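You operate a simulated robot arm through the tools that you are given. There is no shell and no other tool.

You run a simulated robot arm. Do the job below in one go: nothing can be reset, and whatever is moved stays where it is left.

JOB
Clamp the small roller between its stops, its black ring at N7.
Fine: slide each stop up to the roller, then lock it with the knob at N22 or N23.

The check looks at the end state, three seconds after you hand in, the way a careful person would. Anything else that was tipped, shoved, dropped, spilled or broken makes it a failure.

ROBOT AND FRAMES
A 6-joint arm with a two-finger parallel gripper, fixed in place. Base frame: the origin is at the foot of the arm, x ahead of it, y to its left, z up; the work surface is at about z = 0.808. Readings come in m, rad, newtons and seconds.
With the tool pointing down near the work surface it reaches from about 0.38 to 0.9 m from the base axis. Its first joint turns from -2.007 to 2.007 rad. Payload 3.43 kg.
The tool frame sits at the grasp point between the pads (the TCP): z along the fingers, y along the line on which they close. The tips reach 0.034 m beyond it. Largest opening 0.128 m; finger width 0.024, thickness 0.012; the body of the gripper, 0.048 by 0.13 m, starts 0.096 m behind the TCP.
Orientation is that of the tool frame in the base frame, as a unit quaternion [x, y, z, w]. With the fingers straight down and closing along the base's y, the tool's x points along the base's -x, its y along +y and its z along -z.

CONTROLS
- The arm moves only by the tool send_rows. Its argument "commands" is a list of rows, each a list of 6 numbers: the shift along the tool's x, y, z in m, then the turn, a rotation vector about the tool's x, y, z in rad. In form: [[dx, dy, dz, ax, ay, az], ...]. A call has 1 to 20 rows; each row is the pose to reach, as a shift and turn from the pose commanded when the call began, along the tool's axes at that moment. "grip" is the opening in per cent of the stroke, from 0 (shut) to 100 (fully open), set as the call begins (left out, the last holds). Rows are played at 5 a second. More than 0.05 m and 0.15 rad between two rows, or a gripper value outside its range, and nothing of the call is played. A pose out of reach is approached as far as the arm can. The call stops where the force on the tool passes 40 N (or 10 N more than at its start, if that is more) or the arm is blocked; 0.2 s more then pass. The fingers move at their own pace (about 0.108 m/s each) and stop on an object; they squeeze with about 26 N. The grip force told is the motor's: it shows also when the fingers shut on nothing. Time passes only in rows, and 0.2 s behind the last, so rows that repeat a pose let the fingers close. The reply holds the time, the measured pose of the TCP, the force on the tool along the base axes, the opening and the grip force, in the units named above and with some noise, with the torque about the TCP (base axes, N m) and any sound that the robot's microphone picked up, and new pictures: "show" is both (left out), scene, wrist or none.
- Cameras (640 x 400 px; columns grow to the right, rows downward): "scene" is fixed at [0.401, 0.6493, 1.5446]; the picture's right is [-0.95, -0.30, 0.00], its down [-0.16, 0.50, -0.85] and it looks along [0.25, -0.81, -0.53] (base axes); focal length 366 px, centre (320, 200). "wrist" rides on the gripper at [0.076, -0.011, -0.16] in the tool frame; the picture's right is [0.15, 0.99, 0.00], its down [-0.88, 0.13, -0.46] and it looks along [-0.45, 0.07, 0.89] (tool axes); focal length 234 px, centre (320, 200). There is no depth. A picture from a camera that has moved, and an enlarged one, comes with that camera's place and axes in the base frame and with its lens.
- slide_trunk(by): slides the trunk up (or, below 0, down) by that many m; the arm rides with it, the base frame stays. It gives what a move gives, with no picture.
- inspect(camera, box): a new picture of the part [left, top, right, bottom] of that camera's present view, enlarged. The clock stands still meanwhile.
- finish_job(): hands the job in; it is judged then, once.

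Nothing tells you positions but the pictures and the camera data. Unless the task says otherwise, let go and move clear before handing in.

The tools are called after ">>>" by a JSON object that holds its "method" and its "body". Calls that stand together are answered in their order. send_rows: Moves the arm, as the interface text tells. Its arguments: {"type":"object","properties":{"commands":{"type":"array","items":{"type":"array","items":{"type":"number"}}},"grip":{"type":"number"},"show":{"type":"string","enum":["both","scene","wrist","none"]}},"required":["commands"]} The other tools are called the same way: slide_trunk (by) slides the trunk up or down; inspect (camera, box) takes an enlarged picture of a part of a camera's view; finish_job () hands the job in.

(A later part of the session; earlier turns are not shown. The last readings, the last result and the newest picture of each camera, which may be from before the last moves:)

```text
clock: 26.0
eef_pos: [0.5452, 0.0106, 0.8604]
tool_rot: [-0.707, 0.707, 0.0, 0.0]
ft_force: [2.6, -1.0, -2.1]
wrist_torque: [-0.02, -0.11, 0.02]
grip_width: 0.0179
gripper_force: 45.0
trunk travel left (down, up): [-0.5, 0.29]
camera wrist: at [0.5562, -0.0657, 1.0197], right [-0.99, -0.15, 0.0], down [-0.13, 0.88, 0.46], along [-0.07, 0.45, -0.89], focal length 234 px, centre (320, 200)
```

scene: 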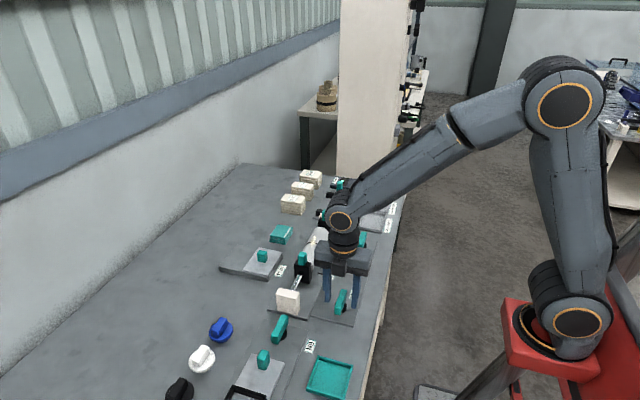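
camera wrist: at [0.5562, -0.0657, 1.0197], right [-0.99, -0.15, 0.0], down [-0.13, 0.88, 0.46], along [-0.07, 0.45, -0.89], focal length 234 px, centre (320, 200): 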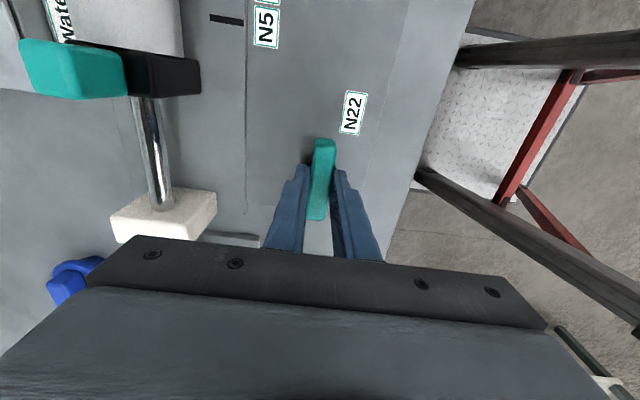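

The bar is gripped (17.9 mm). I'll try a clockwise turn in small steps, watching the torque.

>>> {"method": "send_rows", "body": {"commands": [[0, 0, 0, 0, 0, 0.05], [0, 0, 0, 0, 0, 0.1], [0, 0, 0, 0, 0, 0.15], [0, 0, 0, 0, 0, 0.2]], "show": "wrist"}}

```text
clock: 27.0
eef_pos: [0.5446, 0.009, 0.8593]
tool_rot: [-0.633, 0.774, 0.0, 0.0]
ft_force: [6.4, 3.1, -13.3]
wrist_torque: [0.03, -0.58, 1.59]
grip_width: 0.0229
gripper_force: 45.1
trunk travel left (down, up): [-0.5, 0.29]
camera wrist: at [0.541, -0.0667, 1.0201], right [-1.0, 0.05, 0.0], down [0.05, 0.89, 0.46], along [0.02, 0.45, -0.89], focal length 234 px, centre (320, 200)
```

wrist: 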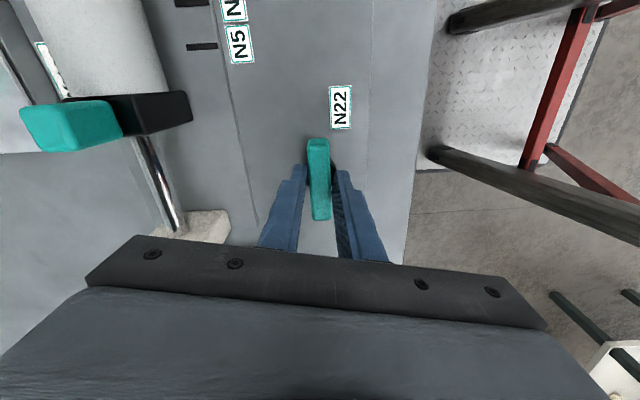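

Clockwise is blocked: the fingers twisted on a bar that didn't move. I'll go back and try counter-clockwise.

>>> {"method": "send_rows", "body": {"commands": [[0, 0, 0, 0, 0, -0.07], [0, 0, 0, 0, 0, -0.14], [0, 0, 0, 0, 0, -0.2], [0, 0, 0, 0, 0, -0.25], [0, 0, 0, 0, 0, -0.3], [0, 0, 0, 0, 0, -0.35], [0, 0, 0, 0, 0, -0.4]], "show": "wrist"}}

```text
clock: 28.6
eef_pos: [0.5451, 0.0084, 0.8606]
tool_rot: [0.774, -0.633, 0.001, -0.001]
ft_force: [8.7, -6.6, 5.0]
wrist_torque: [0.42, -0.01, -0.04]
grip_width: 0.0179
gripper_force: 44.4
trunk travel left (down, up): [-0.5, 0.29]
camera wrist: at [0.5711, -0.0633, 1.0206], right [-0.94, -0.34, 0.0], down [-0.3, 0.84, 0.46], along [-0.15, 0.43, -0.89], focal length 234 px, centre (320, 200)
```

wrist: 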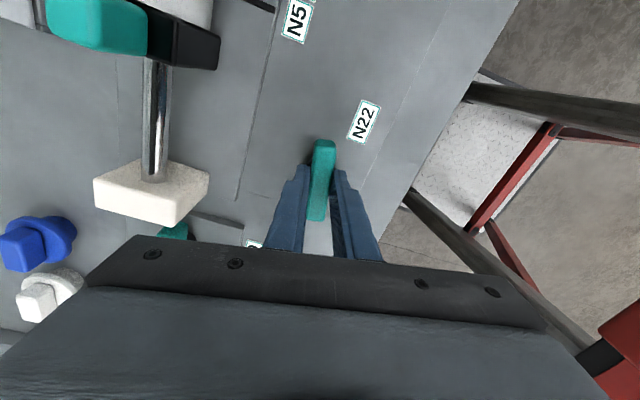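

The knob turns counter-clockwise. I'll continue toward 90°.

>>> {"method": "send_rows", "body": {"commands": [[0, 0, 0, 0, 0, -0.1], [0, 0, 0, 0, 0, -0.2], [0, 0, 0, 0, 0, -0.3], [0, 0, 0, 0, 0, -0.4], [0, 0, 0, 0, 0, -0.5], [0, 0, 0, 0, 0, -0.6]], "show": "wrist"}}

```text
clock: 30.0
eef_pos: [0.5475, 0.0103, 0.859]
tool_rot: [0.927, -0.375, 0.001, 0.0]
ft_force: [19.4, -1.6, 8.5]
wrist_torque: [0.59, 0.44, -0.05]
grip_width: 0.0178
gripper_force: 44.9
trunk travel left (down, up): [-0.5, 0.29]
camera wrist: at [0.6081, -0.0355, 1.0207], right [-0.58, -0.81, 0.0], down [-0.72, 0.52, 0.45], along [-0.37, 0.27, -0.89], focal length 234 px, centre (320, 200)
```

wrist: 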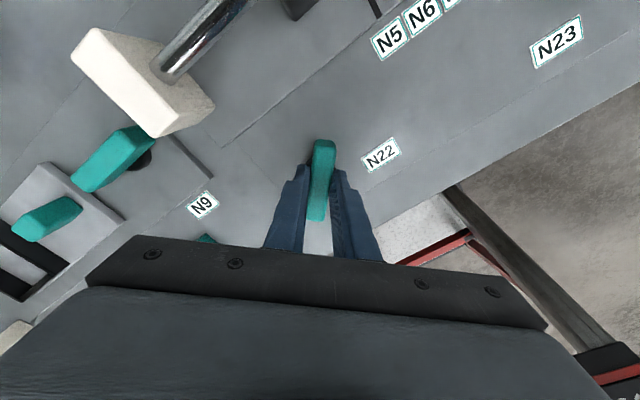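

The knob follows, but the side force shows my grip is a few millimetres off the hub centre. I'll shift the wrist with the arc as I finish the turn.

>>> {"method": "send_rows", "body": {"commands": [[0, -0.002, 0, 0, 0, 0], [0, -0.003, 0, 0, 0, -0.1], [0, -0.0035, 0, 0, 0, -0.2], [0, -0.004, 0, 0, 0, -0.3], [0, -0.004, 0, 0, 0, -0.4]], "show": "none"}}

```text
clock: 31.1
eef_pos: [0.547, 0.0091, 0.8592]
tool_rot: [0.977, -0.213, 0.0, 0.003]
ft_force: [-5.0, -31.5, 6.6]
wrist_torque: [-0.31, 0.27, 0.08]
grip_width: 0.018
gripper_force: 44.9
trunk travel left (down, up): [-0.5, 0.29]
stopped in row 5: the force on the tool passed its limit at 41 N (the readings are from after the stop); the commanded pose is now the measured one
```

>>> {"method": "send_rows", "body": {"commands": [[0, 0, 0, 0, 0, 0]], "show": "wrist"}}

```text
clock: 31.5
eef_pos: [0.5456, 0.01, 0.8608]
tool_rot: [0.977, -0.215, -0.001, 0.002]
ft_force: [-6.7, -34.1, 6.2]
wrist_torque: [-0.94, -0.37, 0.05]
grip_width: 0.0179
gripper_force: 44.8
trunk travel left (down, up): [-0.5, 0.29]
camera wrist: at [0.6202, -0.0114, 1.0204], right [-0.28, -0.96, 0.0], down [-0.85, 0.25, 0.46], along [-0.44, 0.13, -0.89], focal length 234 px, centre (320, 200)
```

wrist: 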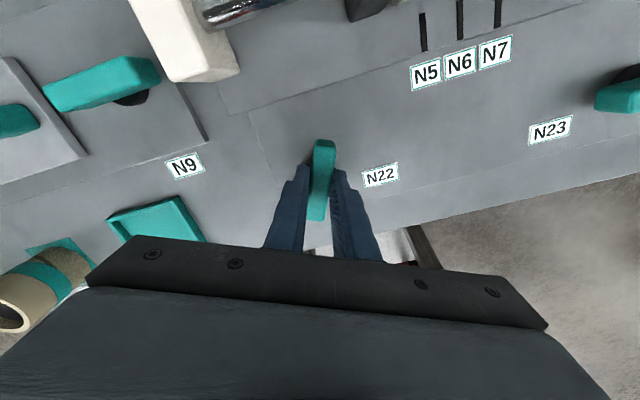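

There's side load on the hub, so I'll open to relax it and re-measure before regripping.

>>> {"method": "send_rows", "body": {"commands": [[0, 0, 0, 0, 0, 0], [0, 0, 0, 0, 0, 0], [0, 0, 0, 0, 0, 0]], "grip": 40, "show": "wrist"}}

>>> {"method": "inspect", "body": {"camera": "wrist", "box": [240, 110, 400, 230]}}

```text
clock: 32.3
eef_pos: [0.5471, 0.0122, 0.8599]
tool_rot: [0.977, -0.214, 0.0, 0.001]
ft_force: [0.4, 0.2, -0.2]
wrist_torque: [-0.01, 0.0, -0.02]
grip_width: 0.0512
gripper_force: 0.0
trunk travel left (down, up): [-0.5, 0.29]
camera wrist: at [0.6207, -0.0089, 1.0202], right [-0.28, -0.96, 0.0], down [-0.85, 0.25, 0.46], along [-0.44, 0.13, -0.89], focal length 234 px, centre (320, 200)
```

wrist: 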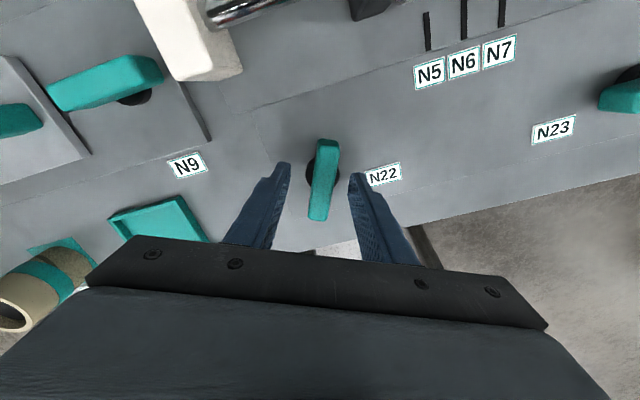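

```text
3.33 times, centred on (320, 170) of wrist
camera zoom: at [0.6207, -0.0089, 1.0202], right [-0.28, -0.96, 0.0], down [-0.85, 0.25, 0.46], along [-0.44, 0.13, -0.89], focal length 781 px, centre (320, 300)
```

zoom: 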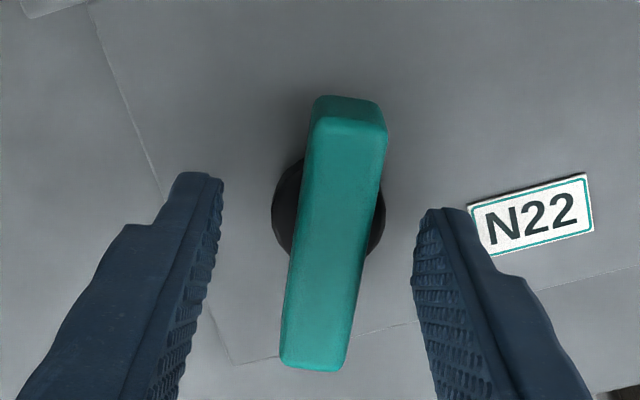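

I'll recentre about 3 mm across the bar, regrip and finish the remaining 0.43 rad.

>>> {"method": "send_rows", "body": {"commands": [[0, 0.003, 0, 0, 0, 0], [0, 0.003, 0, 0, 0, 0]], "show": "none"}}

>>> {"method": "send_rows", "body": {"commands": [[0, 0, 0, 0, 0, 0], [0, 0, 0, 0, 0, 0], [0, 0, 0, 0, 0, 0]], "grip": 0, "show": "none"}}

>>> {"method": "send_rows", "body": {"commands": [[0, 0, 0, 0, 0, -0.1], [0, 0, 0, 0, 0, -0.2], [0, 0, 0, 0, 0, -0.3]], "show": "none"}}

```text
clock: 32.9
eef_pos: [0.5449, 0.0082, 0.8602]
tool_rot: [0.977, -0.214, -0.001, 0.002]
ft_force: [-0.5, 0.2, 0.5]
wrist_torque: [-0.02, -0.01, -0.02]
grip_width: 0.0513
gripper_force: 0.0
trunk travel left (down, up): [-0.5, 0.29]
```

```text
clock: 33.7
eef_pos: [0.5456, 0.0094, 0.8597]
tool_rot: [0.977, -0.215, -0.001, 0.002]
ft_force: [2.4, 7.4, -1.3]
wrist_torque: [0.6, -0.12, 0.0]
grip_width: 0.0179
gripper_force: 44.8
trunk travel left (down, up): [-0.5, 0.29]
```

```text
clock: 34.5
eef_pos: [0.5454, 0.0086, 0.8608]
tool_rot: [0.998, -0.065, -0.002, 0.001]
ft_force: [5.3, 11.2, -12.4]
wrist_torque: [0.47, -1.5, -0.03]
grip_width: 0.018
gripper_force: 44.9
trunk travel left (down, up): [-0.5, 0.29]
```

>>> {"method": "send_rows", "body": {"commands": [[0, -0.0005, 0, 0, 0, -0.07], [0, -0.0005, 0, 0, 0, -0.13], [0, -0.0005, 0, 0, 0, -0.16], [0, -0.0005, 0, 0, 0, -0.16]], "show": "wrist"}}

>>> {"method": "inspect", "body": {"camera": "scene", "box": [270, 210, 400, 330]}}

```text
clock: 35.0
eef_pos: [0.5454, 0.0113, 0.8599]
tool_rot: [0.999, -0.036, 0.001, 0.012]
ft_force: [3.9, -44.9, -3.3]
wrist_torque: [0.03, 0.11, 0.02]
grip_width: 0.0181
gripper_force: 45.1
out of reach, approached as far as the arm can: row 1, 2
trunk travel left (down, up): [-0.5, 0.29]
stopped in row 2: the force on the tool passed its limit at 57 N (the readings are from after the stop); the commanded pose is now the measured one
camera wrist: at [0.6222, 0.0202, 1.0199], right [0.08, -1.0, 0.02], down [-0.89, -0.06, 0.46], along [-0.46, -0.05, -0.89], focal length 234 px, centre (320, 200)
```

wrist: 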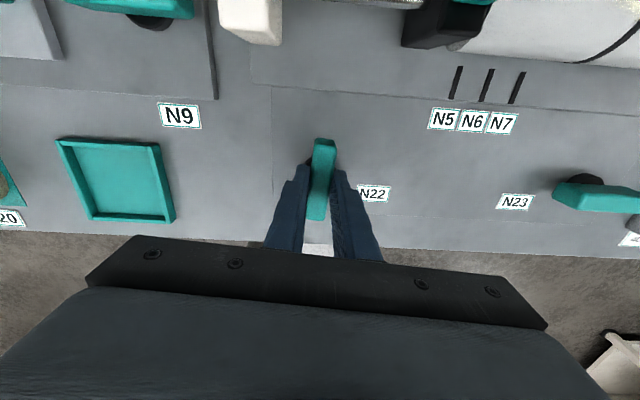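

```text
3.33 times, centred on (335, 270) of scene
camera zoom: at [0.401, 0.6493, 1.5446], right [-0.95, -0.3, 0.0], down [-0.16, 0.5, -0.85], along [0.25, -0.81, -0.53], focal length 1219 px, centre (270, -33)
```

zoom: 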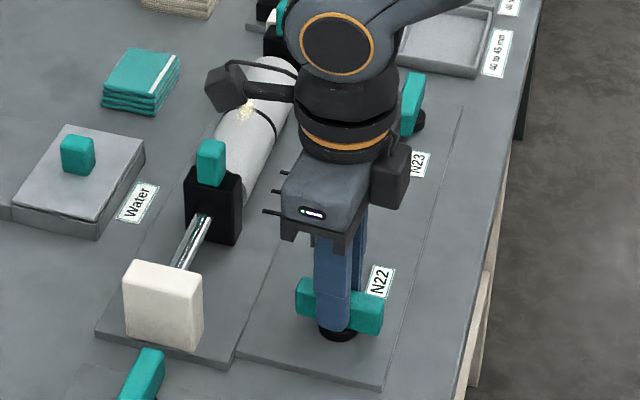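

The wrist has reached its limit with the knob at about 87–90°. I'll release, rise, turn back to the nominal orientation and then check the knob.

>>> {"method": "send_rows", "body": {"commands": [[0, 0, 0, 0, 0, 0], [0, 0, 0, 0, 0, 0], [0, 0, 0, 0, 0, 0]], "grip": 45, "show": "none"}}

>>> {"method": "send_rows", "body": {"commands": [[0, 0, -0.04, 0, 0, 0], [0, 0, -0.08, 0, 0, 0], [0, 0, -0.12, 0, 0, 0], [0, 0, -0.14, 0, 0, 0], [0, 0, -0.14, 0, 0, 0]], "show": "wrist"}}

```text
clock: 35.8
eef_pos: [0.545, 0.0155, 0.8599]
tool_rot: [0.999, -0.036, 0.0, 0.009]
ft_force: [0.6, -0.1, 0.0]
wrist_torque: [-0.01, -0.03, -0.01]
grip_width: 0.0575
gripper_force: 0.1
trunk travel left (down, up): [-0.5, 0.29]
```

```text
clock: 37.0
eef_pos: [0.5459, 0.0192, 1.0012]
tool_rot: [0.999, -0.035, 0.0, 0.009]
ft_force: [-0.1, 0.8, 0.8]
wrist_torque: [-0.06, 0.01, -0.04]
grip_width: 0.0576
gripper_force: 0.0
trunk travel left (down, up): [-0.5, 0.29]
camera wrist: at [0.6226, 0.0278, 1.1611], right [0.08, -1.0, 0.02], down [-0.89, -0.06, 0.46], along [-0.46, -0.05, -0.89], focal length 234 px, centre (320, 200)
```

wrist: 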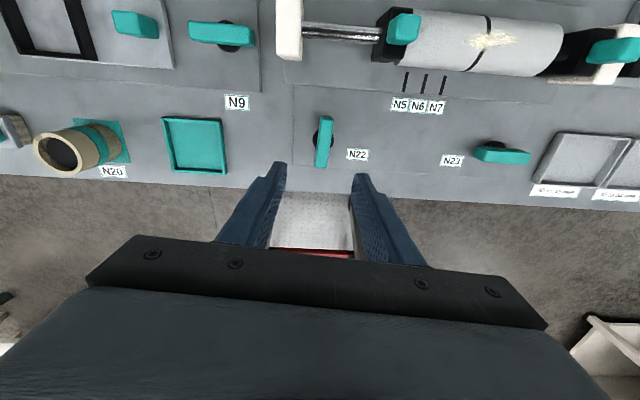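

>>> {"method": "send_rows", "body": {"commands": [[0, 0, 0, 0.018, 0, 0], [0, 0, 0, 0.018, 0, 0]], "show": "none"}}

>>> {"method": "send_rows", "body": {"commands": [[0, 0, 0, 0, 0, 0.14], [0, 0, 0, 0, 0, 0.28], [0, 0, 0, 0, 0, 0.42], [0, 0, 0, 0, 0, 0.56], [0, 0, 0, 0, 0, 0.7], [0, 0, 0, 0, 0, 0.84], [0, 0, 0, 0, 0, 0.98], [0, 0, 0, 0, 0, 1.12], [0, 0, 0, 0, 0, 1.26], [0, 0, 0, 0, 0, 1.4], [0, 0, 0, 0, 0, 1.54], [0, 0, 0, 0, 0, 1.54]], "show": "none"}}

>>> {"method": "send_rows", "body": {"commands": [[0, 0, 0, 0, 0, 0.14], [0, 0, 0, 0, 0, 0.28], [0, 0, 0, 0, 0, 0.42], [0, 0, 0, 0, 0, 0.56], [0, 0, 0, 0, 0, 0.7], [0, 0, 0, 0, 0, 0.84], [0, 0, 0, 0, 0, 0.98], [0, 0, 0, 0, 0, 1.12], [0, 0, 0, 0, 0, 1.26], [0, 0, 0, 0, 0, 1.4], [0, 0, 0, 0, 0, 1.53], [0, 0, 0, 0, 0, 1.53]], "show": "wrist"}}

>>> {"method": "inspect", "body": {"camera": "wrist", "box": [240, 60, 400, 180]}}

>>> {"method": "inspect", "body": {"camera": "scene", "box": [270, 210, 400, 330]}}

```text
clock: 37.6
eef_pos: [0.5464, 0.0201, 1.001]
tool_rot: [0.999, -0.039, 0.0, 0.004]
ft_force: [0.2, -0.7, 0.5]
wrist_torque: [0.0, 0.02, 0.02]
grip_width: 0.0576
gripper_force: 0.0
trunk travel left (down, up): [-0.5, 0.29]
```

```text
clock: 40.2
eef_pos: [0.5453, 0.0174, 0.9992]
tool_rot: [-0.692, 0.722, -0.002, -0.001]
ft_force: [-1.6, -0.4, 0.7]
wrist_torque: [0.0, -0.02, -0.02]
grip_width: 0.0576
gripper_force: 0.0
trunk travel left (down, up): [-0.5, 0.29]
```

```text
clock: 42.8
eef_pos: [0.5454, 0.0174, 1.0002]
tool_rot: [0.001, 1.0, 0.0, -0.001]
ft_force: [-0.3, 0.1, 0.1]
wrist_torque: [0.02, 0.01, 0.01]
grip_width: 0.0575
gripper_force: 0.0
trunk travel left (down, up): [-0.5, 0.29]
camera wrist: at [0.4694, 0.007, 1.1599], right [-0.15, 0.99, 0.0], down [0.88, 0.13, 0.46], along [0.45, 0.06, -0.89], focal length 234 px, centre (320, 200)
```

wrist: 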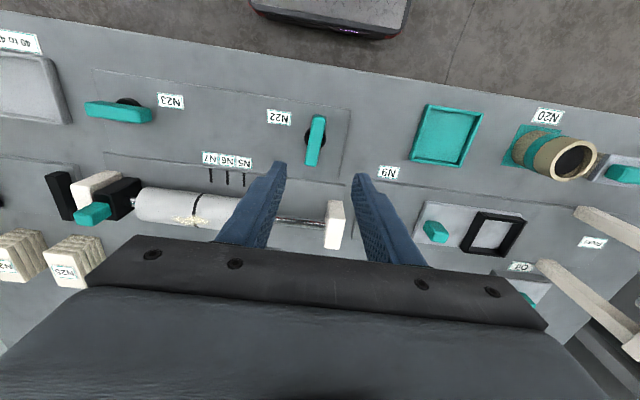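

```text
3.33 times, centred on (320, 120) of wrist
camera zoom: at [0.4694, 0.007, 1.1599], right [-0.15, 0.99, 0.0], down [0.88, 0.13, 0.46], along [0.45, 0.06, -0.89], focal length 781 px, centre (320, 467)
```

zoom: 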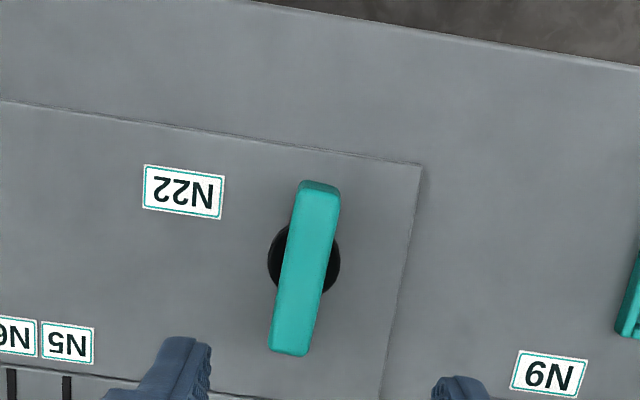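

```text
3.33 times, centred on (335, 270) of scene
camera zoom: at [0.401, 0.6493, 1.5446], right [-0.95, -0.3, 0.0], down [-0.16, 0.5, -0.85], along [0.25, -0.81, -0.53], focal length 1219 px, centre (270, -33)
```

zoom: 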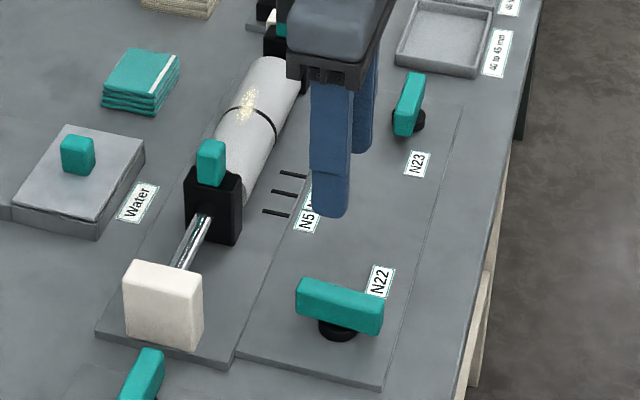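

N22 looks a few degrees short of square (about 87°). I'll come down on it in the nominal orientation and press it to the end of its travel.

>>> {"method": "send_rows", "body": {"commands": [[0.0005, -0.007, 0.04, 0, 0, 0.06], [0.0005, -0.007, 0.08, 0, 0, 0.06], [0.0005, -0.007, 0.11, 0, 0, 0.06], [0.0005, -0.007, 0.13, 0, 0, 0.06], [0.0005, -0.007, 0.14, 0, 0, 0.06], [0.0005, -0.007, 0.14, 0, 0, 0.06]], "show": "wrist"}}

>>> {"method": "inspect", "body": {"camera": "wrist", "box": [240, 110, 400, 230]}}

```text
clock: 44.2
eef_pos: [0.5447, 0.0097, 0.8601]
tool_rot: [0.03, 1.0, -0.001, 0.0]
ft_force: [0.4, -0.1, 0.3]
wrist_torque: [0.01, -0.03, 0.02]
grip_width: 0.0576
gripper_force: 0.0
trunk travel left (down, up): [-0.5, 0.29]
camera wrist: at [0.4686, 0.0046, 1.0199], right [-0.09, 1.0, 0.0], down [0.89, 0.08, 0.46], along [0.45, 0.04, -0.89], focal length 234 px, centre (320, 200)
```

wrist: 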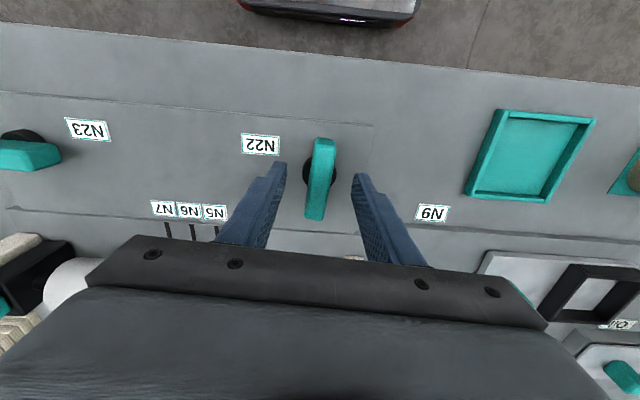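

```text
3.33 times, centred on (320, 170) of wrist
camera zoom: at [0.4686, 0.0046, 1.0199], right [-0.09, 1.0, 0.0], down [0.89, 0.08, 0.46], along [0.45, 0.04, -0.89], focal length 781 px, centre (320, 300)
```

zoom: 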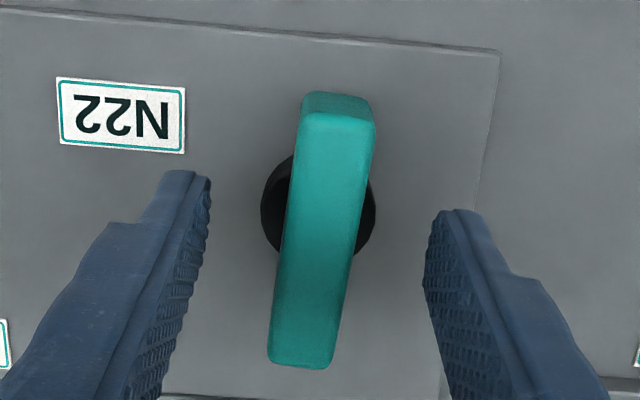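

>>> {"method": "send_rows", "body": {"commands": [[0, 0, 0, 0, 0, 0], [0, 0, 0, 0, 0, 0], [0, 0, 0, 0, 0, 0]], "grip": 0, "show": "none"}}

>>> {"method": "send_rows", "body": {"commands": [[0, 0, 0, 0, 0, -0.03], [0, 0, 0, 0, 0, -0.06], [0, 0, 0, 0, 0, -0.09], [0, 0, 0, 0, 0, -0.12], [0, 0, 0, 0, 0, -0.15], [0, 0, 0, 0, 0, -0.15]], "show": "wrist"}}

```text
clock: 45.0
eef_pos: [0.5445, 0.0096, 0.8595]
tool_rot: [0.03, 1.0, 0.0, 0.0]
ft_force: [0.1, -6.0, -3.1]
wrist_torque: [0.11, -0.42, -0.03]
grip_width: 0.018
gripper_force: 45.5
trunk travel left (down, up): [-0.5, 0.29]
```

```text
clock: 46.4
eef_pos: [0.5442, 0.0091, 0.86]
tool_rot: [-0.045, 0.999, -0.001, 0.0]
ft_force: [-3.4, -1.8, -4.4]
wrist_torque: [0.55, 0.16, -1.24]
grip_width: 0.0197
gripper_force: 45.1
trunk travel left (down, up): [-0.5, 0.29]
camera wrist: at [0.4707, -0.0074, 1.0202], right [-0.24, 0.97, 0.0], down [0.87, 0.21, 0.45], along [0.44, 0.11, -0.89], focal length 234 px, centre (320, 200)
```

wrist: 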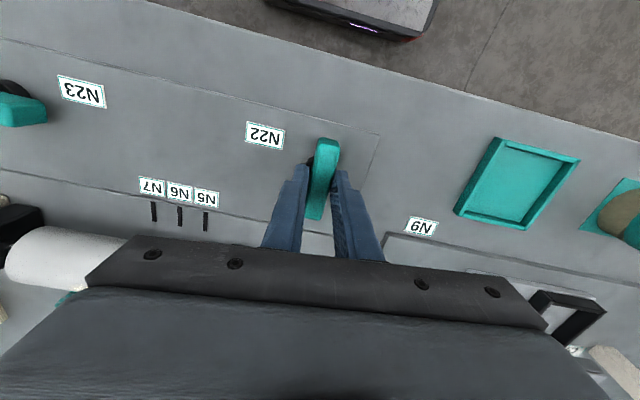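

The knob has reached its hard stop at about 90°: torque builds and the fingers start to twist. I'll ease back, release and lift, then go over the roller to recheck the ring.

>>> {"method": "send_rows", "body": {"commands": [[0, 0, 0, 0, 0, 0.04], [0, 0, 0, 0, 0, 0.06], [0, 0, 0, 0, 0, 0.06]], "show": "none"}}

>>> {"method": "send_rows", "body": {"commands": [[0, 0, 0, 0, 0, 0], [0, 0, 0, 0, 0, 0], [0, 0, -0.04, 0, 0, 0], [0, 0, -0.08, 0, 0, 0], [0, 0, -0.12, 0, 0, 0], [0, 0, -0.165, 0, 0, 0.03], [-0.03, -0.04, -0.165, 0, 0, 0.03], [-0.06, -0.08, -0.165, 0, 0, 0.03], [-0.082, -0.12, -0.165, 0, 0, 0.03], [-0.082, -0.143, -0.165, 0, 0, 0.03], [-0.082, -0.143, -0.165, 0, 0, 0.03]], "grip": 45}}

>>> {"method": "inspect", "body": {"camera": "wrist", "box": [285, 115, 345, 190]}}

>>> {"method": "inspect", "body": {"camera": "wrist", "box": [180, 50, 480, 215]}}

```text
clock: 47.2
eef_pos: [0.5458, 0.01, 0.8604]
tool_rot: [-0.014, 1.0, 0.0, 0.0]
ft_force: [1.0, -2.8, -4.4]
wrist_torque: [0.38, -0.15, -0.98]
grip_width: 0.0182
gripper_force: 45.1
trunk travel left (down, up): [-0.5, 0.29]
```

```text
clock: 49.6
eef_pos: [0.6327, -0.1307, 1.0244]
tool_rot: [0.001, 1.0, -0.002, 0.0]
ft_force: [0.7, 0.0, 0.2]
wrist_torque: [0.0, -0.01, 0.0]
grip_width: 0.0576
gripper_force: 0.0
trunk travel left (down, up): [-0.5, 0.29]
camera wrist: at [0.5564, -0.1413, 1.1857], right [-0.15, 0.99, 0.0], down [0.88, 0.13, 0.46], along [0.45, 0.07, -0.89], focal length 234 px, centre (320, 200)
```

scene: 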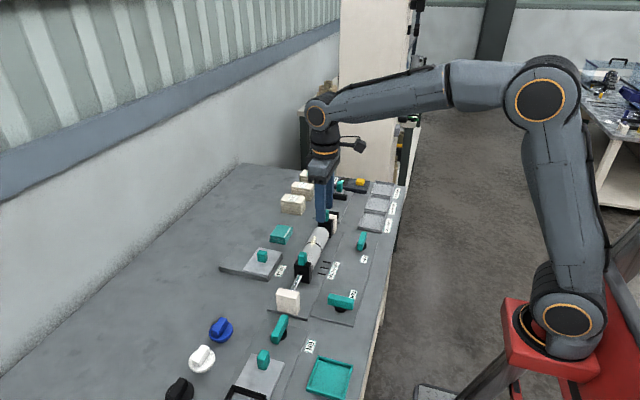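
wrist: 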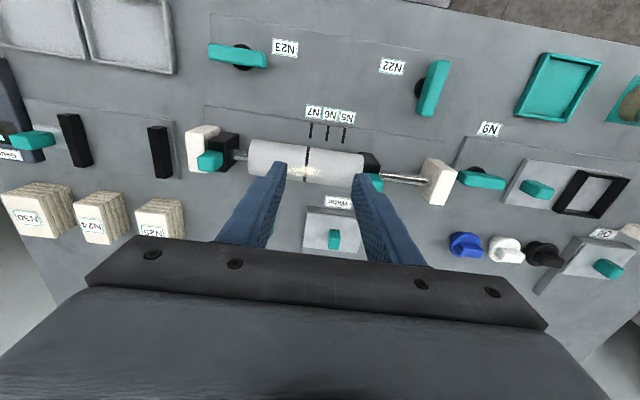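

```text
5.33 times, centred on (315, 152) of wrist
camera zoom: at [0.5564, -0.1413, 1.1857], right [-0.15, 0.99, 0.0], down [0.88, 0.13, 0.46], along [0.45, 0.07, -0.89], focal length 1249 px, centre (347, 453)
```

zoom: 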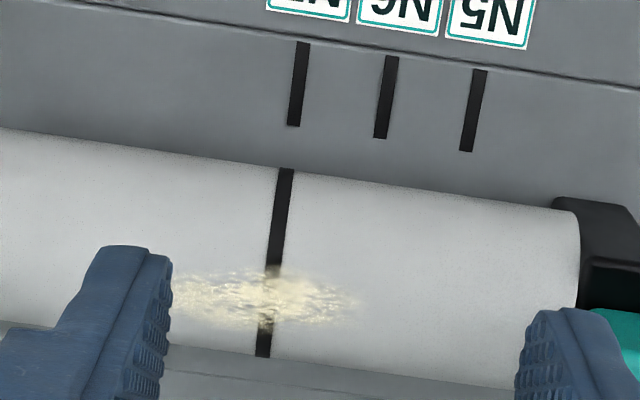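

```text
2.13 times, centred on (330, 132) of wrist
camera zoom: at [0.5564, -0.1413, 1.1857], right [-0.15, 0.99, 0.0], down [0.88, 0.13, 0.46], along [0.45, 0.07, -0.89], focal length 500 px, centre (299, 344)
```

zoom: 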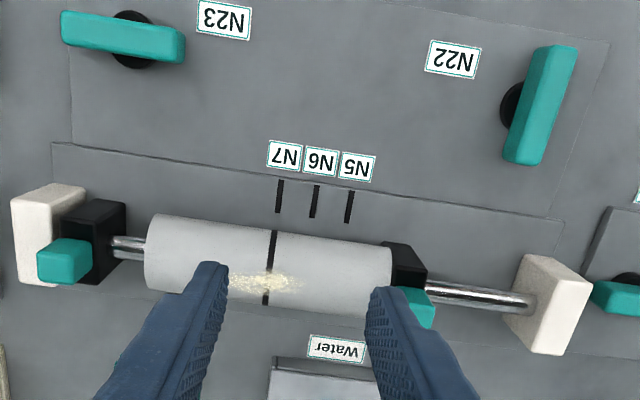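

The ring still sits at N7 (within about 0.5 mm), and N22 is turned square. Now I'll hover over the far stop's handle near (0.669, -0.265).

>>> {"method": "send_rows", "body": {"commands": [[-0.012, -0.045, 0.0, 0, 0, 0], [-0.024, -0.09, 0.02, 0, 0, 0], [-0.036, -0.134, 0.04, 0, 0, 0], [-0.036, -0.134, 0.055, 0, 0, 0], [-0.036, -0.134, 0.055, 0, 0, 0]], "grip": 36}}

>>> {"method": "inspect", "body": {"camera": "wrist", "box": [220, 90, 420, 215]}}

>>> {"method": "inspect", "body": {"camera": "scene", "box": [280, 160, 400, 260]}}

```text
refused: row 2 steps farther than a row can; nothing moved
```

```text
3.20 times, centred on (320, 152) of wrist
camera zoom: at [0.5564, -0.1413, 1.1857], right [-0.15, 0.99, 0.0], down [0.88, 0.13, 0.46], along [0.45, 0.07, -0.89], focal length 749 px, centre (320, 352)
```

zoom: 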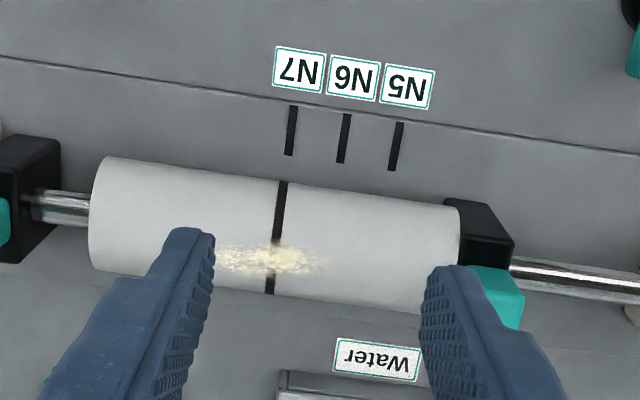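

```text
4.00 times, centred on (340, 210) of scene
camera zoom: at [0.401, 0.6493, 1.5446], right [-0.95, -0.3, 0.0], down [-0.16, 0.5, -0.85], along [0.25, -0.81, -0.53], focal length 1462 px, centre (240, 160)
```

zoom: 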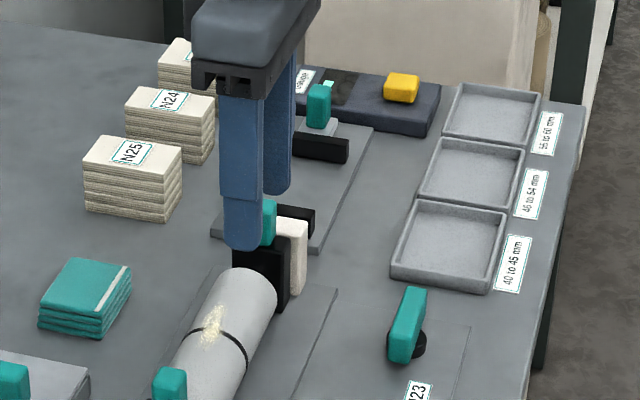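

>>> {"method": "send_rows", "body": {"commands": [[-0.009, -0.0335, 0.0, 0, 0, 0], [-0.018, -0.067, 0.01, 0, 0, 0], [-0.027, -0.1, 0.02, 0, 0, 0], [-0.036, -0.134, 0.035, 0, 0, 0], [-0.036, -0.134, 0.055, 0, 0, 0], [-0.036, -0.134, 0.055, 0, 0, 0]], "grip": 36}}

>>> {"method": "inspect", "body": {"camera": "wrist", "box": [220, 90, 420, 215]}}

>>> {"method": "inspect", "body": {"camera": "scene", "box": [280, 160, 400, 260]}}

```text
clock: 51.0
eef_pos: [0.6667, -0.2656, 0.9718]
tool_rot: [0.0, 1.0, -0.001, 0.0]
ft_force: [-0.5, -0.1, -0.1]
wrist_torque: [0.0, -0.02, 0.01]
grip_width: 0.0462
gripper_force: 0.1
trunk travel left (down, up): [-0.5, 0.29]
camera wrist: at [0.5913, -0.2751, 1.1321], right [-0.15, 0.99, 0.0], down [0.88, 0.13, 0.46], along [0.45, 0.07, -0.89], focal length 234 px, centre (320, 200)
```

scene: 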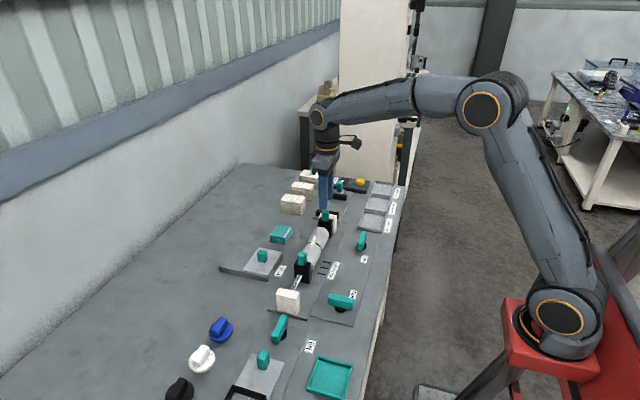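
wrist: 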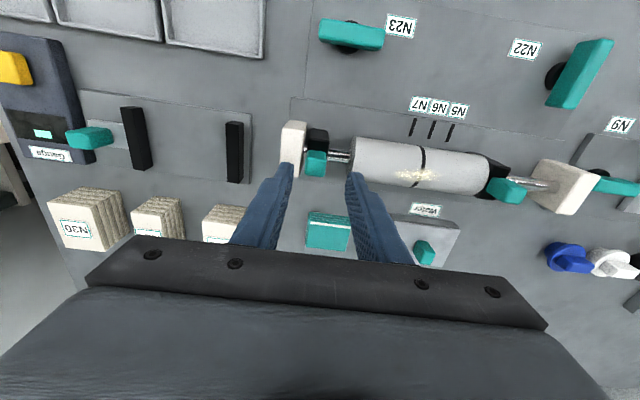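

```text
3.20 times, centred on (320, 152) of wrist
camera zoom: at [0.5913, -0.2751, 1.1321], right [-0.15, 0.99, 0.0], down [0.88, 0.13, 0.46], along [0.45, 0.07, -0.89], focal length 749 px, centre (320, 352)
```

zoom: 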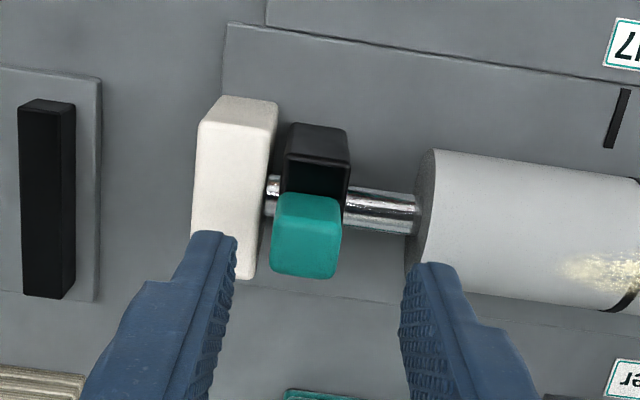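

```text
4.00 times, centred on (340, 210) of scene
camera zoom: at [0.401, 0.6493, 1.5446], right [-0.95, -0.3, 0.0], down [-0.16, 0.5, -0.85], along [0.25, -0.81, -0.53], focal length 1462 px, centre (240, 160)
```

zoom: 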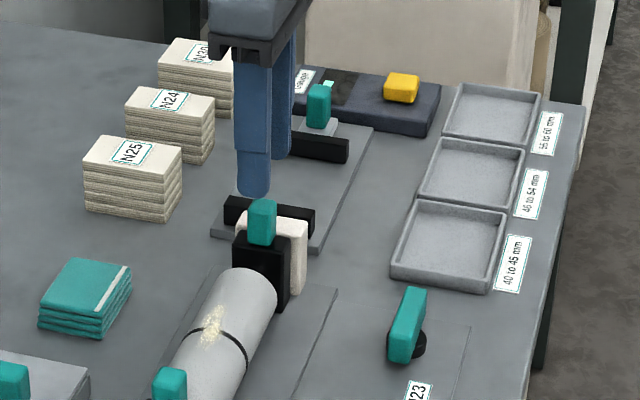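

The far handle is at (0.669, -0.267). I'll descend to z≈0.923 and grip it.

>>> {"method": "send_rows", "body": {"commands": [[-0.001, -0.001, 0.02, 0, 0, 0], [-0.001, -0.001, 0.038, 0, 0, 0], [-0.001, -0.001, 0.0485, 0, 0, 0], [-0.001, -0.001, 0.0485, 0, 0, 0]], "show": "none"}}

>>> {"method": "send_rows", "body": {"commands": [[0, 0, 0, 0, 0, 0], [0, 0, 0, 0, 0, 0], [0, 0, 0, 0, 0, 0]], "grip": 0, "show": "wrist"}}

```text
clock: 52.0
eef_pos: [0.6673, -0.2662, 0.9232]
tool_rot: [0.0, 1.0, 0.0, 0.0]
ft_force: [-0.2, 0.1, -0.8]
wrist_torque: [0.02, 0.0, 0.01]
grip_width: 0.046
gripper_force: 0.1
trunk travel left (down, up): [-0.5, 0.29]
```

```text
clock: 52.8
eef_pos: [0.6683, -0.2657, 0.9232]
tool_rot: [0.001, 1.0, 0.0, 0.0]
ft_force: [-1.4, 0.2, -1.4]
wrist_torque: [0.27, -0.42, -0.14]
grip_width: 0.022
gripper_force: 44.9
trunk travel left (down, up): [-0.5, 0.29]
camera wrist: at [0.5918, -0.2764, 1.0831], right [-0.15, 0.99, 0.0], down [0.88, 0.13, 0.46], along [0.45, 0.07, -0.89], focal length 234 px, centre (320, 200)
```

wrist: 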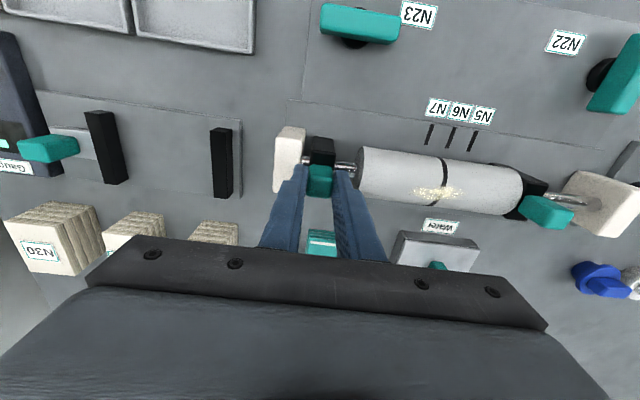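

Gripped. I'll slide it +y, first 20 mm and then in small steps while I watch for contact.

>>> {"method": "send_rows", "body": {"commands": [[0, 0.004, 0, 0, 0, 0], [0, 0.008, 0, 0, 0, 0], [0, 0.012, 0, 0, 0, 0], [0, 0.016, 0, 0, 0, 0], [0, 0.02, 0, 0, 0, 0]], "show": "wrist"}}

>>> {"method": "inspect", "body": {"camera": "wrist", "box": [250, 90, 450, 215]}}

```text
clock: 54.0
eef_pos: [0.6681, -0.2449, 0.9223]
tool_rot: [0.0, 1.0, 0.0, 0.0]
ft_force: [-7.8, -2.0, 7.6]
wrist_torque: [0.24, 1.3, -0.13]
grip_width: 0.022
gripper_force: 44.9
trunk travel left (down, up): [-0.5, 0.29]
camera wrist: at [0.5917, -0.2555, 1.083], right [-0.15, 0.99, 0.0], down [0.88, 0.13, 0.46], along [0.45, 0.07, -0.89], focal length 234 px, centre (320, 200)
```

wrist: 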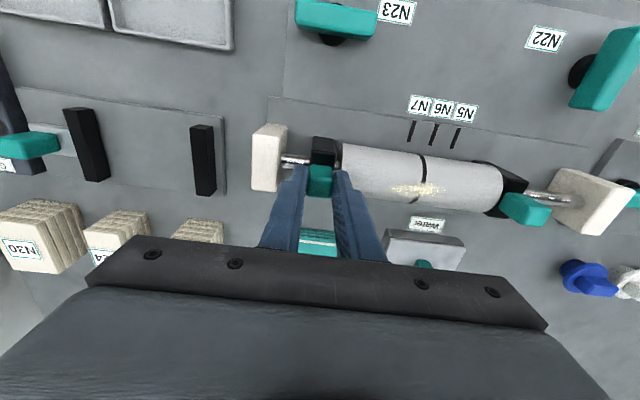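

```text
3.20 times, centred on (350, 152) of wrist
camera zoom: at [0.5917, -0.2555, 1.083], right [-0.15, 0.99, 0.0], down [0.88, 0.13, 0.46], along [0.45, 0.07, -0.89], focal length 749 px, centre (224, 352)
```

zoom: 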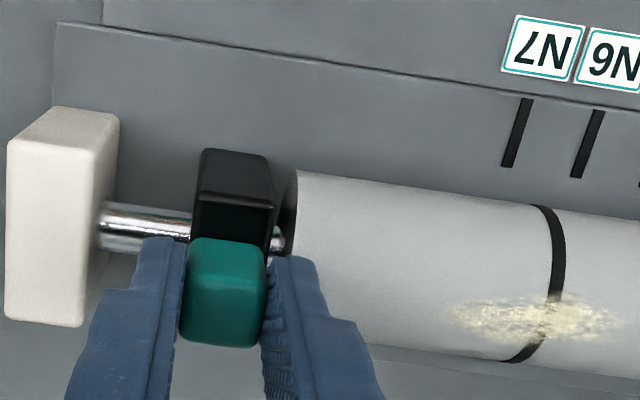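

>>> {"method": "send_rows", "body": {"commands": [[0, 0.001, 0, 0, 0, 0], [0, 0.002, 0, 0, 0, 0], [0, 0.003, 0, 0, 0, 0], [0, 0.004, 0, 0, 0, 0], [0, 0.004, 0, 0, 0, 0]], "show": "wrist"}}

>>> {"method": "inspect", "body": {"camera": "wrist", "box": [290, 110, 390, 172]}}

```text
clock: 55.2
eef_pos: [0.6678, -0.24, 0.9236]
tool_rot: [0.0, 1.0, -0.002, 0.0]
ft_force: [-17.2, -0.2, 6.0]
wrist_torque: [0.14, -0.54, 0.0]
grip_width: 0.0217
gripper_force: 44.8
trunk travel left (down, up): [-0.5, 0.29]
camera wrist: at [0.5917, -0.2519, 1.083], right [-0.15, 0.99, 0.0], down [0.88, 0.13, 0.46], along [0.45, 0.06, -0.89], focal length 234 px, centre (320, 200)
```

wrist: 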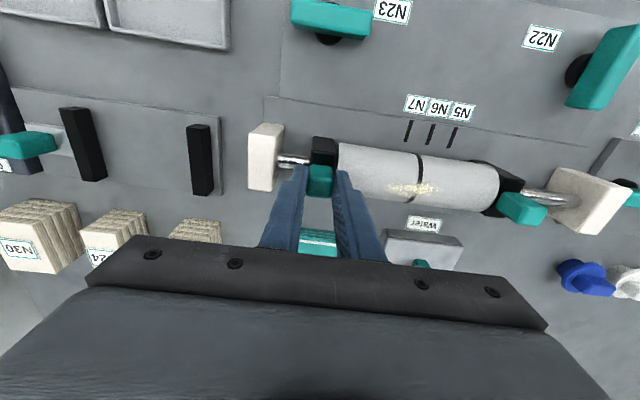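

```text
6.40 times, centred on (340, 141) of wrist
camera zoom: at [0.5917, -0.2519, 1.083], right [-0.15, 0.99, 0.0], down [0.88, 0.13, 0.46], along [0.45, 0.06, -0.89], focal length 1499 px, centre (192, 578)
```

zoom: 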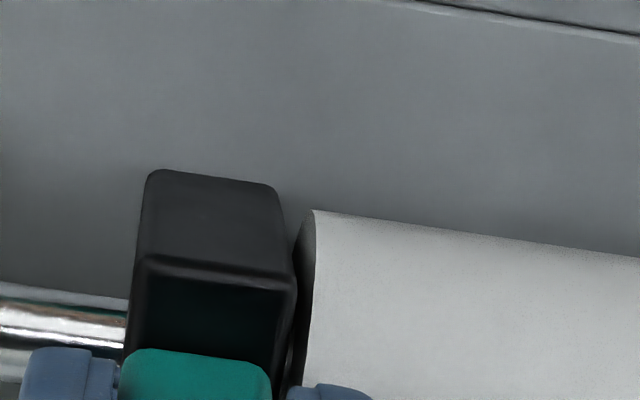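

A gap of about 1–2 mm remains, so I'll creep forward in half-millimetre steps.

>>> {"method": "send_rows", "body": {"commands": [[0, 0.0005, 0, 0, 0, 0], [0, 0.001, 0, 0, 0, 0], [0, 0.001, 0, 0, 0, 0]], "show": "none"}}

>>> {"method": "inspect", "body": {"camera": "wrist", "box": [290, 110, 390, 172]}}

>>> {"method": "send_rows", "body": {"commands": [[0, 0.0005, 0, 0, 0, 0], [0, 0.001, 0, 0, 0, 0], [0, 0.001, 0, 0, 0, 0]], "show": "none"}}

>>> {"method": "inspect", "body": {"camera": "wrist", "box": [290, 110, 390, 172]}}

```text
clock: 56.0
eef_pos: [0.6673, -0.2411, 0.9229]
tool_rot: [-0.001, 1.0, -0.001, -0.001]
ft_force: [-16.6, -0.4, 5.6]
wrist_torque: [0.18, -0.05, -0.15]
grip_width: 0.0217
gripper_force: 45.1
trunk travel left (down, up): [-0.5, 0.29]
```

```text
6.40 times, centred on (340, 141) of wrist
camera zoom: at [0.5918, -0.2508, 1.083], right [-0.15, 0.99, 0.0], down [0.88, 0.13, 0.46], along [0.45, 0.07, -0.89], focal length 1499 px, centre (192, 578)
```

zoom: 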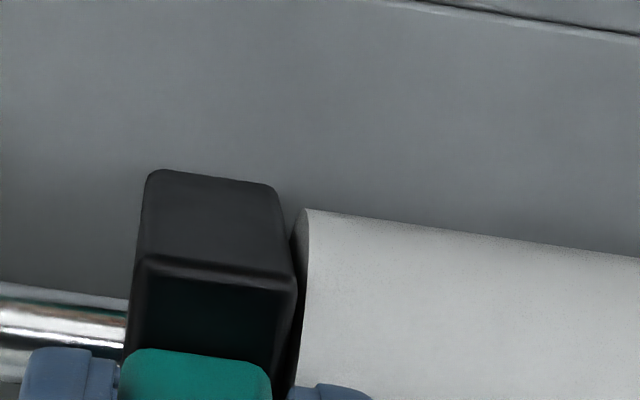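

```text
clock: 56.8
eef_pos: [0.6678, -0.2399, 0.9229]
tool_rot: [0.0, 1.0, -0.001, 0.0]
ft_force: [-14.8, -1.3, 14.5]
wrist_torque: [0.17, 1.46, -0.01]
grip_width: 0.0219
gripper_force: 44.9
trunk travel left (down, up): [-0.5, 0.29]
```

```text
6.40 times, centred on (340, 141) of wrist
camera zoom: at [0.5916, -0.2499, 1.0829], right [-0.15, 0.99, 0.0], down [0.88, 0.13, 0.46], along [0.45, 0.06, -0.89], focal length 1499 px, centre (192, 578)
```

zoom: 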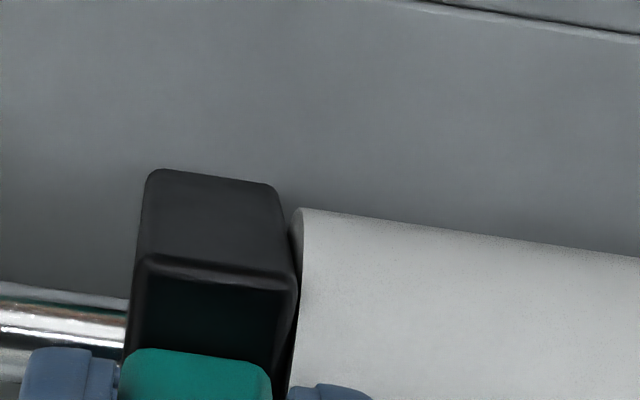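

>>> {"method": "send_rows", "body": {"commands": [[0, 0.0005, 0, 0, 0, 0], [0, 0.001, 0, 0, 0, 0], [0, 0.001, 0, 0, 0, 0]], "show": "none"}}

>>> {"method": "inspect", "body": {"camera": "wrist", "box": [290, 110, 390, 172]}}

>>> {"method": "inspect", "body": {"camera": "wrist", "box": [380, 80, 580, 230]}}

```text
clock: 57.6
eef_pos: [0.6678, -0.2384, 0.9226]
tool_rot: [0.0, 1.0, -0.002, 0.002]
ft_force: [-15.0, -4.3, 13.5]
wrist_torque: [0.06, 0.54, 0.08]
grip_width: 0.0216
gripper_force: 45.0
trunk travel left (down, up): [-0.5, 0.29]
```

```text
6.40 times, centred on (340, 141) of wrist
camera zoom: at [0.5915, -0.2491, 1.0829], right [-0.15, 0.99, 0.0], down [0.88, 0.13, 0.46], along [0.45, 0.06, -0.89], focal length 1499 px, centre (192, 578)
```

zoom: 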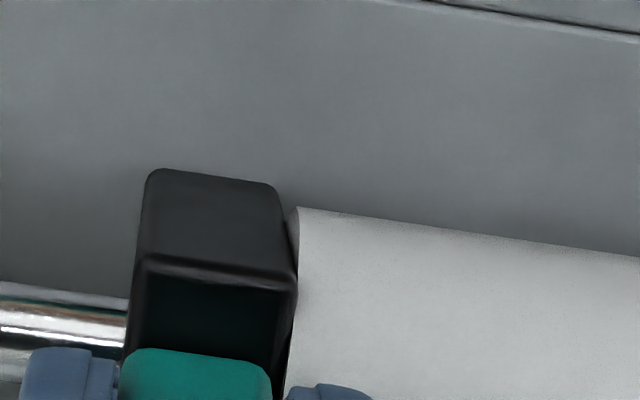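

```text
2.67 times, centred on (480, 155) of wrist
camera zoom: at [0.5915, -0.2491, 1.0829], right [-0.15, 0.99, 0.0], down [0.88, 0.13, 0.46], along [0.45, 0.06, -0.89], focal length 624 px, centre (-107, 320)
```

zoom: 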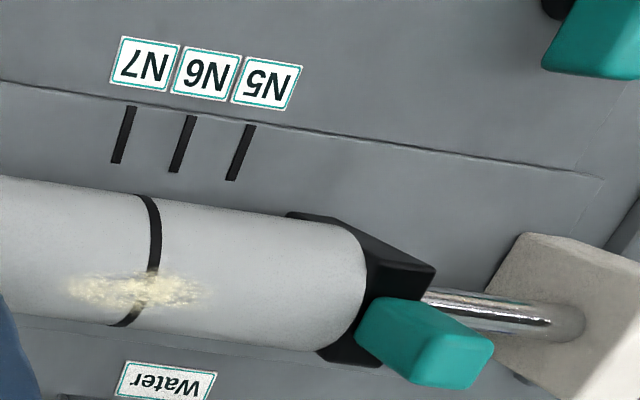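

Fy is starting to build (-4 N). I'll take small steps until there's firm contact.

>>> {"method": "send_rows", "body": {"commands": [[0, 0.0005, 0, 0, 0, 0], [0, 0.0005, 0, 0, 0, 0]], "show": "none"}}

>>> {"method": "send_rows", "body": {"commands": [[0, 0.0005, 0, 0, 0, 0], [0, 0.0005, 0, 0, 0, 0]], "show": "none"}}

>>> {"method": "inspect", "body": {"camera": "wrist", "box": [290, 110, 390, 172]}}

```text
clock: 58.2
eef_pos: [0.6682, -0.2383, 0.9225]
tool_rot: [0.0, 1.0, -0.002, 0.001]
ft_force: [-16.2, -8.9, 14.6]
wrist_torque: [-0.08, -0.06, 0.03]
grip_width: 0.0218
gripper_force: 45.1
trunk travel left (down, up): [-0.5, 0.29]
```

```text
clock: 58.8
eef_pos: [0.6675, -0.2383, 0.922]
tool_rot: [0.001, 1.0, -0.001, 0.001]
ft_force: [-13.4, -14.3, 8.4]
wrist_torque: [-0.24, -0.89, -0.02]
grip_width: 0.0217
gripper_force: 45.1
trunk travel left (down, up): [-0.5, 0.29]
```

```text
6.40 times, centred on (340, 141) of wrist
camera zoom: at [0.5916, -0.2486, 1.0829], right [-0.15, 0.99, 0.0], down [0.88, 0.13, 0.46], along [0.45, 0.06, -0.89], focal length 1499 px, centre (192, 578)
```

zoom: 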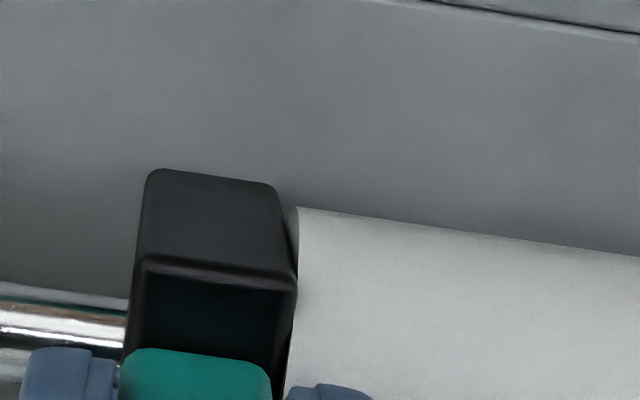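

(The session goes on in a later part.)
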